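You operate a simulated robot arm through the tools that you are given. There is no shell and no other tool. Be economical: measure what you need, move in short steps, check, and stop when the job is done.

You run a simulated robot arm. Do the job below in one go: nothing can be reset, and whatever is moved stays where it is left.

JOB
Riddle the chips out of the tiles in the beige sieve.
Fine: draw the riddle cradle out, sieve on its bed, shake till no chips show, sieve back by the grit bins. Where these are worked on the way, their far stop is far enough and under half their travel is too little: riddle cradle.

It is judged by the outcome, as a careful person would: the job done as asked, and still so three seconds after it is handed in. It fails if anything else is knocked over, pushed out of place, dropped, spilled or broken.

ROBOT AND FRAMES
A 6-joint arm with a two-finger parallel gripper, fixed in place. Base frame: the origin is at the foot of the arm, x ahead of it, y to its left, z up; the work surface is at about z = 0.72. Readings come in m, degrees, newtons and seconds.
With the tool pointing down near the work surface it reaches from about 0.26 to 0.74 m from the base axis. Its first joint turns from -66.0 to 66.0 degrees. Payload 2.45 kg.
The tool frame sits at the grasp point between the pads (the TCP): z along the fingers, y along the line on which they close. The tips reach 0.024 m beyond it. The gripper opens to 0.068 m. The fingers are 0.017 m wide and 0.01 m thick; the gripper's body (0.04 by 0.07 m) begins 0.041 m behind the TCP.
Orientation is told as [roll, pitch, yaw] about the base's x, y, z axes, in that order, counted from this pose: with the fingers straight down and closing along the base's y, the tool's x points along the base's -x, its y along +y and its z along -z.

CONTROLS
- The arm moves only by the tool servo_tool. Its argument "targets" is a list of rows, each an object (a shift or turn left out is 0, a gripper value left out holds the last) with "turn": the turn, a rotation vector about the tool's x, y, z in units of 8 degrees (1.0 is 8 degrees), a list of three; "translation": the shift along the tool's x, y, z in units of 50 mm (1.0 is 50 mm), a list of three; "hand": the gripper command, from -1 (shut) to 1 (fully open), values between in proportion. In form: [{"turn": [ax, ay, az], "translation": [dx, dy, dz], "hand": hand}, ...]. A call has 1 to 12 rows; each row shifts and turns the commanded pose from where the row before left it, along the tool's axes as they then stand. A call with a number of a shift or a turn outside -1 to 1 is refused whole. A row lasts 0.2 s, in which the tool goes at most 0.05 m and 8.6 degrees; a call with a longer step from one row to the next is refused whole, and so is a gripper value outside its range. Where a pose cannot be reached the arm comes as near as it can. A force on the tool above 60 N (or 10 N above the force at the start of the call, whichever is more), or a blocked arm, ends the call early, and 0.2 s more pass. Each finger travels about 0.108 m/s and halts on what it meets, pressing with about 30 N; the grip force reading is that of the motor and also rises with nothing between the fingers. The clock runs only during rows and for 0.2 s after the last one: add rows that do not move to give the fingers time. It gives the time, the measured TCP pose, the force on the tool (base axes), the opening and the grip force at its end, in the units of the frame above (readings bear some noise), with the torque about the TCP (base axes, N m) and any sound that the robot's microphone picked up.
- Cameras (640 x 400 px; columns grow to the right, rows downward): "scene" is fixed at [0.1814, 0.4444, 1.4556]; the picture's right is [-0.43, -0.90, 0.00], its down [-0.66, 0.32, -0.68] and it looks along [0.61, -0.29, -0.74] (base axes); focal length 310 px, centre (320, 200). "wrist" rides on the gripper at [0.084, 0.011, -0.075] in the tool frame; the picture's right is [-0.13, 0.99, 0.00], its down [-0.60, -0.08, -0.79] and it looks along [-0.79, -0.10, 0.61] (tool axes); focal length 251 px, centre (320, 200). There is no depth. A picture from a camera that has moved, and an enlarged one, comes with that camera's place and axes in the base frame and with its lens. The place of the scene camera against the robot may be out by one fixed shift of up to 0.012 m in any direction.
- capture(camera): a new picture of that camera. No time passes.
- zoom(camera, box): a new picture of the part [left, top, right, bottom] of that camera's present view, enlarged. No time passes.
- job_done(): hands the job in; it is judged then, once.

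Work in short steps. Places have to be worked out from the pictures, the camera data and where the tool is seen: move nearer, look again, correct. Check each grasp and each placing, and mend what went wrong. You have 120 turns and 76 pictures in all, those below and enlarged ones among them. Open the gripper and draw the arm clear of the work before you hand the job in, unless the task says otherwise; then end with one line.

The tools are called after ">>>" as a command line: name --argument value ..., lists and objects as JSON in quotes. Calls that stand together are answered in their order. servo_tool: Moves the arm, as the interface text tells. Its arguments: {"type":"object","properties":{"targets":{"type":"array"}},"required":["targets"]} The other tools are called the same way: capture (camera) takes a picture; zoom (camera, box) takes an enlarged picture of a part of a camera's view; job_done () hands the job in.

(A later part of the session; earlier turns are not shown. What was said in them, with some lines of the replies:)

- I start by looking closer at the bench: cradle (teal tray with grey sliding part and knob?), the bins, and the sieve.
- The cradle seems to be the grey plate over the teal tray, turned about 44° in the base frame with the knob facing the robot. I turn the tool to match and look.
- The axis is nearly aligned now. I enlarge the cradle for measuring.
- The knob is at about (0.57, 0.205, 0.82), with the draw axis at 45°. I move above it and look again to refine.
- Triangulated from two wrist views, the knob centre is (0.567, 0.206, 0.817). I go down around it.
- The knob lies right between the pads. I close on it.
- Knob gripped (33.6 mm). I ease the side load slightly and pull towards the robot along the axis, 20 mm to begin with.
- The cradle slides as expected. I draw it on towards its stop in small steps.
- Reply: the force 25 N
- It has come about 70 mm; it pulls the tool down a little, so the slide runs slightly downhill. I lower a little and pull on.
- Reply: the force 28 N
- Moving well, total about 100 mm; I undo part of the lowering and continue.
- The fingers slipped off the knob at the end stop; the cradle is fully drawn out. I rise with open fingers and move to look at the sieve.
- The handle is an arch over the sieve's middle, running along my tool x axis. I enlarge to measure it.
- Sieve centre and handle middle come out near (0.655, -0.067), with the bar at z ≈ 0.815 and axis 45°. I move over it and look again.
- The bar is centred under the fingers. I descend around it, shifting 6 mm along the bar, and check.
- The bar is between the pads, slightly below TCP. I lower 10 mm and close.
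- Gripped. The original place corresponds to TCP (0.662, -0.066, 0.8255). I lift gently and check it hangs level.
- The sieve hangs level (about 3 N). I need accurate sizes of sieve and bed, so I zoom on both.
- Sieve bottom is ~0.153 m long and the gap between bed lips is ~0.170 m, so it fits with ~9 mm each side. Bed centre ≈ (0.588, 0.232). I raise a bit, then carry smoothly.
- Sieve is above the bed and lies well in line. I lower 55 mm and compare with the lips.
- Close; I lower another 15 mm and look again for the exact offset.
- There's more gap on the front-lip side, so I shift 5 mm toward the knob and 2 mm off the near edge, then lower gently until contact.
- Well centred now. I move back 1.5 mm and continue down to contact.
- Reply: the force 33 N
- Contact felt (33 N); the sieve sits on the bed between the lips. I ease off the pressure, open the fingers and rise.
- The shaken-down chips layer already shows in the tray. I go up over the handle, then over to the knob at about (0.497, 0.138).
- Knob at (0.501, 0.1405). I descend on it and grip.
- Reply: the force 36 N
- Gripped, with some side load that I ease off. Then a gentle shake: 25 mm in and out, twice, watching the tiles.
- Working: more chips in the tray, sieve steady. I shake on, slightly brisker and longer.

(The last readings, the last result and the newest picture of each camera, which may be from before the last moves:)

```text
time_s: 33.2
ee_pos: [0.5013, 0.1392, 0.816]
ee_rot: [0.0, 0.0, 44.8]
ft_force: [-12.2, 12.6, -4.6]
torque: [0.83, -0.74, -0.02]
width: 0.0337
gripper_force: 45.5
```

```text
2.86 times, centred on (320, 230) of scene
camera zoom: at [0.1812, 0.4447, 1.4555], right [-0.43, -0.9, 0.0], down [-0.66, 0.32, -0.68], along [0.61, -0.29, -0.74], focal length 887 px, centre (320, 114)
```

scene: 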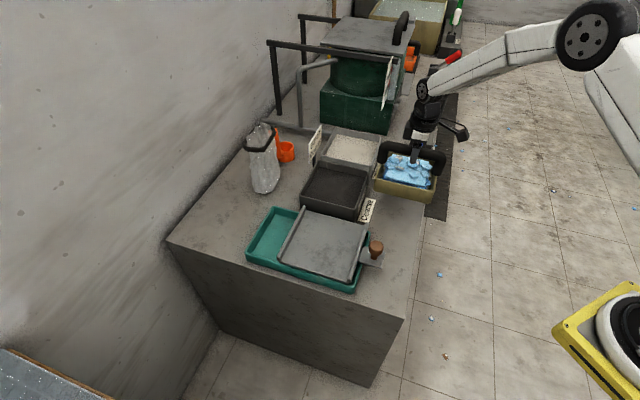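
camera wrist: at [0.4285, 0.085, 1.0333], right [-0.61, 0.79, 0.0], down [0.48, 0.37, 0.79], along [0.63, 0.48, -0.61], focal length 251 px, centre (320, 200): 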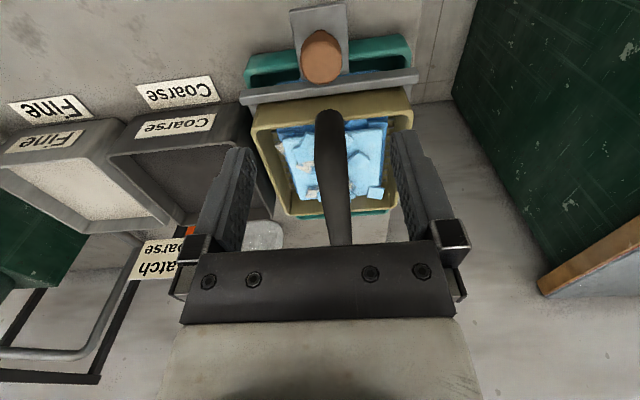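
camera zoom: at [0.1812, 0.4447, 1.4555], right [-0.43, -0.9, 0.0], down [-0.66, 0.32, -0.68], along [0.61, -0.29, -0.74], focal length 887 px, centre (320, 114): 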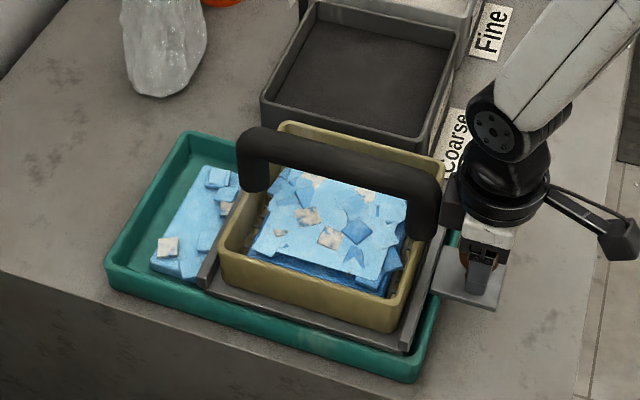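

Clear progress: pile in tray growing, chips dwindling. More shaking.

>>> servo_tool --targets '[{"translation": [-0.35, 0.01, 0.01]}, {"translation": [-0.35, 0, 0]}, {"translation": [0.35, 0, 0]}, {"translation": [0.35, 0, 0]}, {"translation": [-0.35, 0, 0]}, {"translation": [-0.35, 0, 0]}, {"translation": [0.35, 0, 0]}, {"translation": [0.35, 0, 0]}, {"translation": [-0.35, 0, 0]}, {"translation": [-0.35, 0, 0]}, {"translation": [0.35, 0, 0]}, {"translation": [0.35, 0, 0]}]'

>>> servo_tool --targets '[{"translation": [-0.35, 0, 0]}, {"translation": [-0.35, 0, 0]}, {"translation": [0.35, 0, 0]}, {"translation": [0.35, 0, 0]}, {"translation": [-0.35, 0, 0]}, {"translation": [-0.35, 0, 0]}, {"translation": [0.35, 0, 0]}, {"translation": [0.35, 0, 0]}, {"translation": [-0.35, 0, 0]}, {"translation": [-0.35, 0, 0]}, {"translation": [0.35, 0, 0]}, {"translation": [0.35, 0, 0]}]'

>>> zoom --camera "scene" --box '[240, 160, 400, 300]'

```text
time_s: 35.8
ee_pos: [0.5002, 0.1412, 0.8153]
ee_rot: [-0.1, -0.1, 44.9]
ft_force: [5.2, -2.9, 6.6]
torque: [0.14, -0.31, 0.22]
width: 0.0336
gripper_force: 44.7
```

```text
time_s: 38.4
ee_pos: [0.502, 0.1392, 0.816]
ee_rot: [0.0, -0.1, 44.8]
ft_force: [-10.2, 11.8, 13.4]
torque: [0.29, -0.13, 0.08]
width: 0.0337
gripper_force: 44.8
```

```text
2.86 times, centred on (320, 230) of scene
camera zoom: at [0.1809, 0.4446, 1.4556], right [-0.43, -0.9, 0.0], down [-0.66, 0.32, -0.68], along [0.61, -0.29, -0.74], focal length 887 px, centre (320, 114)
```

zoom: 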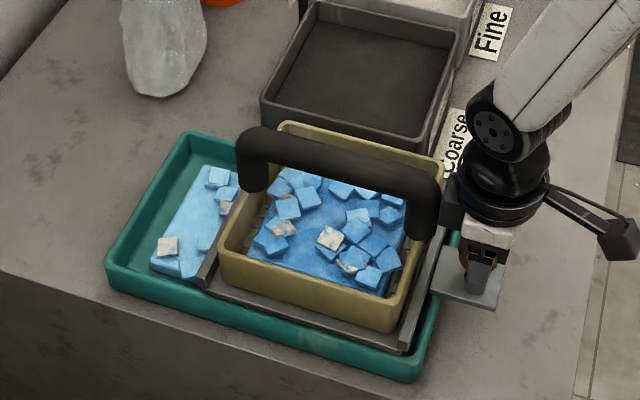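

>>> zoom --camera "scene" --box '[270, 195, 360, 260]'

```text
6.15 times, centred on (315, 228) of scene
camera zoom: at [0.1809, 0.4446, 1.4556], right [-0.43, -0.9, 0.0], down [-0.66, 0.32, -0.68], along [0.61, -0.29, -0.74], focal length 1911 px, centre (351, 31)
```

zoom: 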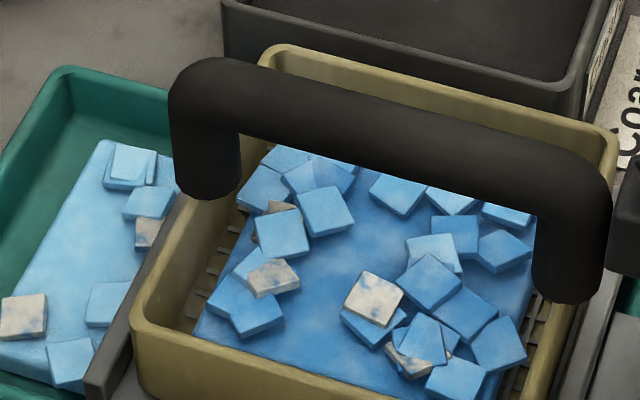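

The light chip layer is gone and square tiles show on the darker bed. One more round to see if anything still changes.

>>> servo_tool --targets '[{"translation": [-0.35, 0.01, -0.01]}, {"translation": [-0.35, 0, 0]}, {"translation": [0.35, 0, 0]}, {"translation": [0.35, 0, 0]}, {"translation": [-0.35, 0, 0]}, {"translation": [-0.35, 0, 0]}, {"translation": [0.35, 0, 0]}, {"translation": [0.35, 0, 0]}, {"translation": [-0.35, 0, 0]}, {"translation": [-0.35, 0, 0]}, {"translation": [0.35, 0, 0]}, {"translation": [0.35, 0, 0]}]'

>>> zoom --camera "scene" --box '[250, 195, 360, 270]'

```text
time_s: 41.0
ee_pos: [0.501, 0.1401, 0.8151]
ee_rot: [0.0, -0.1, 44.7]
ft_force: [18.9, -17.9, -26.1]
torque: [0.07, -0.16, 0.06]
width: 0.0338
gripper_force: 45.5
```

```text
5.33 times, centred on (305, 232) of scene
camera zoom: at [0.1823, 0.4441, 1.4556], right [-0.43, -0.9, 0.0], down [-0.66, 0.32, -0.68], along [0.61, -0.29, -0.74], focal length 1656 px, centre (400, 27)
```

zoom: 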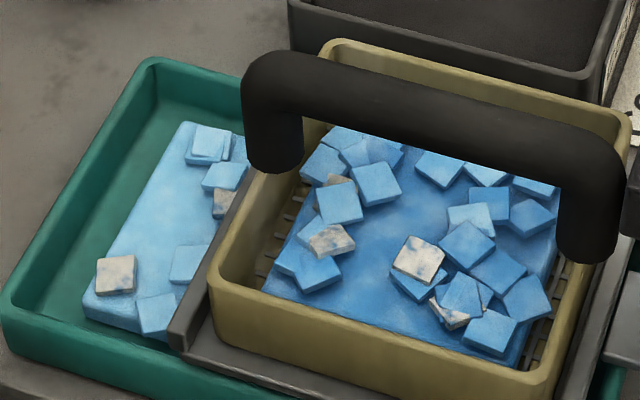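

Nothing changes any more: only whole tiles remain in the sieve. I release the knob, rise and go back over the handle.

>>> servo_tool --targets '[{"hand": 1}, {"hand": 1}, {"hand": 1}, {"translation": [0, 0, -0.7]}, {"translation": [0, 0, -0.8]}, {"translation": [0, 0, -0.8]}, {"translation": [0, 0, -0.5]}, {"translation": [-0.63, 0, 0]}, {"translation": [-0.63, 0, 0]}, {"translation": [-0.63, 0, 0]}, {"translation": [-0.63, 0, 0]}, {}]'

>>> capture --camera "wrist"

>>> zoom --camera "scene" --box '[240, 160, 400, 300]'

```text
time_s: 43.6
ee_pos: [0.5897, 0.2297, 0.9549]
ee_rot: [-0.1, 0.0, 44.8]
ft_force: [0.4, -0.6, -0.6]
torque: [0.02, -0.02, -0.02]
width: 0.068
gripper_force: 0.0
```

```text
29 pictures are left
camera wrist: at [0.5228, 0.1785, 1.0293], right [-0.61, 0.79, 0.0], down [0.48, 0.37, 0.79], along [0.63, 0.48, -0.61], focal length 251 px, centre (320, 200)
```

wrist: 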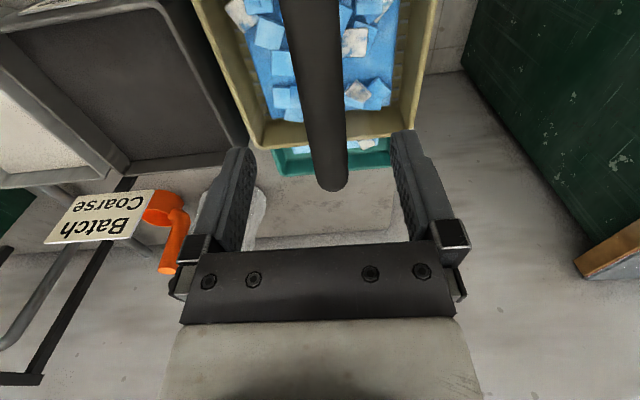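

```text
2.86 times, centred on (320, 230) of scene
camera zoom: at [0.1814, 0.4444, 1.4556], right [-0.43, -0.9, 0.0], down [-0.66, 0.32, -0.68], along [0.61, -0.29, -0.74], focal length 887 px, centre (320, 114)
```

zoom: 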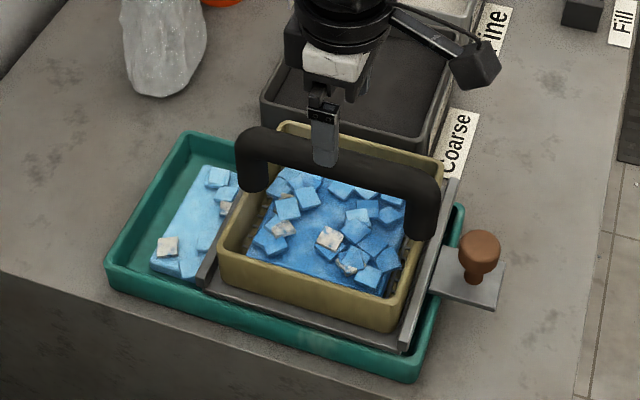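

The sieve hasn't shifted relative to where I released it. I descend to the same grip height and close.

>>> servo_tool --targets '[{"translation": [0, 0, 0.5]}, {"translation": [0, 0, 0.5]}, {"translation": [0, 0, 0.44]}, {}, {"hand": -1}, {"hand": -1}, {"hand": -1}, {"hand": -1}]'

>>> servo_tool --targets '[{"translation": [0, 0, -0.15]}, {"translation": [0, 0, -0.25]}, {"translation": [0, 0, -0.35]}, {"translation": [0, 0, -0.4]}, {"translation": [0, 0, -0.3]}, {"translation": [0, 0, -0.15]}, {}]'

>>> zoom --camera "scene" --box '[220, 140, 420, 300]'

```text
time_s: 45.4
ee_pos: [0.5896, 0.2288, 0.8824]
ee_rot: [0.0, 0.0, 44.8]
ft_force: [-0.1, 0.6, 0.4]
torque: [0.05, -0.07, 0.04]
width: 0.0273
gripper_force: 30.5
```

```text
time_s: 47.0
ee_pos: [0.5867, 0.2294, 0.9638]
ee_rot: [0.0, 0.0, 44.8]
ft_force: [0.6, -0.3, -2.7]
torque: [-0.02, 0.02, 0.03]
width: 0.0273
gripper_force: 30.0
```

```text
2.50 times, centred on (320, 220) of scene
camera zoom: at [0.1815, 0.4444, 1.4556], right [-0.43, -0.9, 0.0], down [-0.66, 0.32, -0.68], along [0.61, -0.29, -0.74], focal length 776 px, centre (320, 150)
```

zoom: 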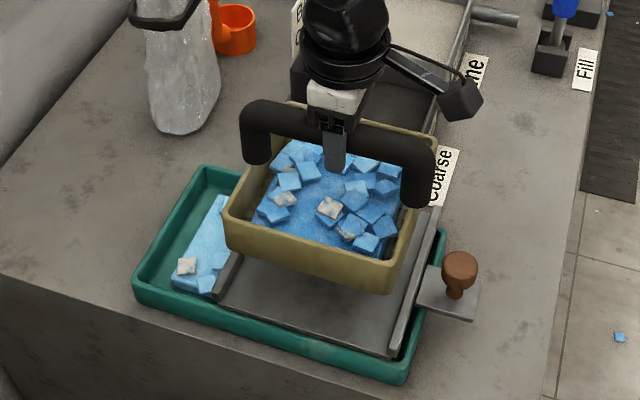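

Sieve held with clean tiles only; the tray keeps the chips. I carry it back along the same path to above its original spot.

>>> servo_tool --targets '[{"translation": [0, 0, -0.1]}, {"translation": [0.195, -0.327, 0]}, {"translation": [0.351, -0.588, 0]}, {"translation": [0.429, -0.718, 0]}, {"translation": [0.429, -0.718, 0]}, {"translation": [0.429, -0.718, 0]}, {"translation": [0.429, -0.718, 0]}, {"translation": [0.351, -0.588, 0]}, {"translation": [0.273, -0.457, 0]}, {"translation": [0.156, -0.261, 0]}, {"translation": [0.078, -0.131, 0]}, {}]'

>>> zoom --camera "scene" --box '[240, 120, 460, 300]'

```text
time_s: 49.6
ee_pos: [0.6628, -0.0651, 0.9654]
ee_rot: [0.0, 0.0, 44.7]
ft_force: [-0.4, -0.6, -3.4]
torque: [-0.02, 0.02, -0.01]
width: 0.0273
gripper_force: 29.8
```

```text
2.22 times, centred on (350, 210) of scene
camera zoom: at [0.1815, 0.4444, 1.4556], right [-0.43, -0.9, 0.0], down [-0.66, 0.32, -0.68], along [0.61, -0.29, -0.74], focal length 690 px, centre (253, 178)
```

zoom: 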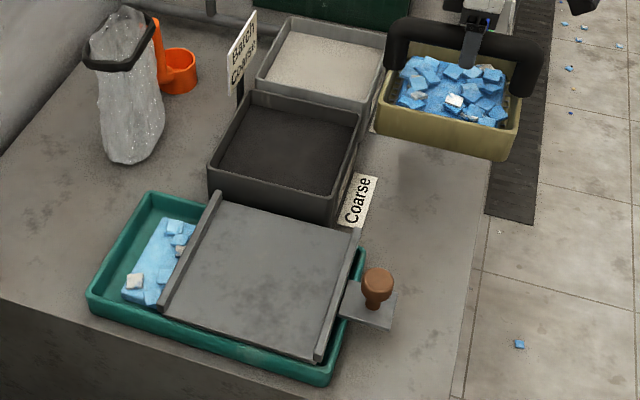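

Right above the original place. I lower most of the way, then gently to contact at z ≈ 0.8255.

>>> servo_tool --targets '[{"translation": [0, 0, 0.3]}, {"translation": [0, 0, 0.5]}, {"translation": [0, 0, 0.6]}, {"translation": [0, 0, 0.5]}, {"translation": [0, 0, 0.4]}, {"translation": [0, 0, 0.3]}, {"translation": [0, 0, 0.1]}, {"translation": [0, 0, 0.04]}, {}]'

>>> zoom --camera "scene" --box '[350, 140, 450, 240]'

```text
time_s: 51.6
ee_pos: [0.6628, -0.0662, 0.8317]
ee_rot: [0.0, -0.1, 44.8]
ft_force: [-0.5, -0.2, -3.8]
torque: [-0.01, 0.03, -0.02]
width: 0.0275
gripper_force: 29.7
```

```text
4.00 times, centred on (400, 190) of scene
camera zoom: at [0.1815, 0.4444, 1.4556], right [-0.43, -0.9, 0.0], down [-0.66, 0.32, -0.68], along [0.61, -0.29, -0.74], focal length 1242 px, centre (0, 240)
```

zoom: 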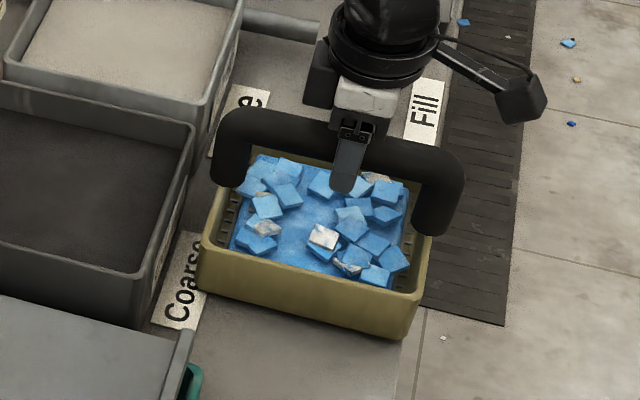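

Still hanging by about 6 mm. I lower on in small steps to contact.

>>> servo_tool --targets '[{"translation": [0, 0, 0.05]}, {"translation": [0, 0, 0.04]}, {"translation": [0, 0, 0.03]}, {}]'

```text
time_s: 52.6
ee_pos: [0.6637, -0.0664, 0.8254]
ee_rot: [-0.1, 0.0, 44.8]
ft_force: [0.3, 0.7, -3.0]
torque: [-0.06, 0.01, 0.0]
width: 0.0274
gripper_force: 29.9
```

>>> servo_tool --targets '[{"translation": [0, 0, 0.02]}, {"translation": [0, 0, 0.015]}, {}]'

```text
time_s: 53.4
ee_pos: [0.6657, -0.0663, 0.8244]
ee_rot: [0.0, 0.0, 44.8]
ft_force: [-4.5, -1.1, 9.8]
torque: [-0.02, 0.11, 0.03]
width: 0.0275
gripper_force: 30.2
```

Contact with the surface (about 13 N net). I open, wait and rise clear.

>>> servo_tool --targets '[{"translation": [0, 0, -0.01]}, {"hand": 1}, {"hand": 1}, {"hand": 1}, {"hand": 1}, {"translation": [0, 0, -0.4]}, {"translation": [0, 0, -0.7]}, {"translation": [0, 0, -0.8]}, {"translation": [0, 0, -0.8]}, {}]'

>>> zoom --camera "scene" --box '[350, 140, 450, 240]'

>>> capture --camera "scene"

```text
time_s: 55.6
ee_pos: [0.6636, -0.0672, 0.9579]
ee_rot: [0.0, 0.1, 44.8]
ft_force: [-0.3, 0.0, 0.1]
torque: [0.0, 0.0, 0.02]
width: 0.0681
gripper_force: 0.0
```

```text
4.00 times, centred on (400, 190) of scene
camera zoom: at [0.1814, 0.4444, 1.4556], right [-0.43, -0.9, 0.0], down [-0.66, 0.32, -0.68], along [0.61, -0.29, -0.74], focal length 1242 px, centre (0, 240)
```

zoom: 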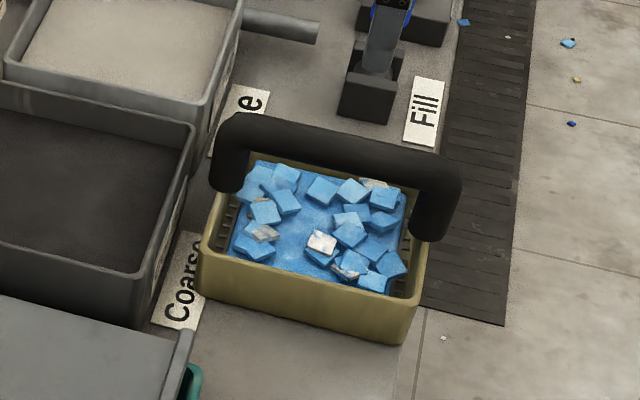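

```text
23 pictures are left
```

scene: 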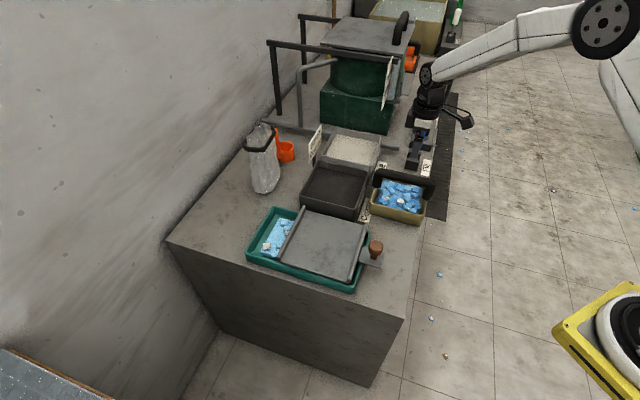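

The sieve stands in its original place, with tiles only. I draw the arm up and back clear.

>>> servo_tool --targets '[{"translation": [0, 0, -0.8]}, {"translation": [0.6, 0, -0.4]}, {"translation": [0.8, 0, 0]}, {"translation": [0.8, 0, 0]}, {}]'

>>> zoom --camera "scene" --box '[230, 110, 450, 300]'

```text
time_s: 56.8
ee_pos: [0.5827, -0.1426, 1.0207]
ee_rot: [0.0, 0.0, 44.7]
ft_force: [-0.3, 0.3, 0.2]
torque: [0.01, 0.0, 0.01]
width: 0.068
gripper_force: 0.0
```

```text
2.11 times, centred on (340, 205) of scene
camera zoom: at [0.1814, 0.4444, 1.4556], right [-0.43, -0.9, 0.0], down [-0.66, 0.32, -0.68], along [0.61, -0.29, -0.74], focal length 654 px, centre (278, 190)
```

zoom: 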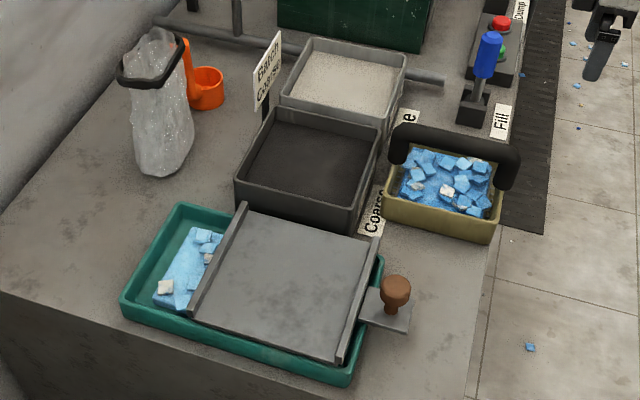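

Everything is in place: cradle drawn out, chips in the tray, clean tiles in the sieve by the bins, arm clear. I hand in.

>>> job_done

```text
The job is handed in.
```

The chips are riddled out of the tiles: I shook the sieve on the drawn-out cradle until no more chips showed and set it back by the grit bins. The chips are in the tray, the cradle is still drawn out, and the arm is clear.
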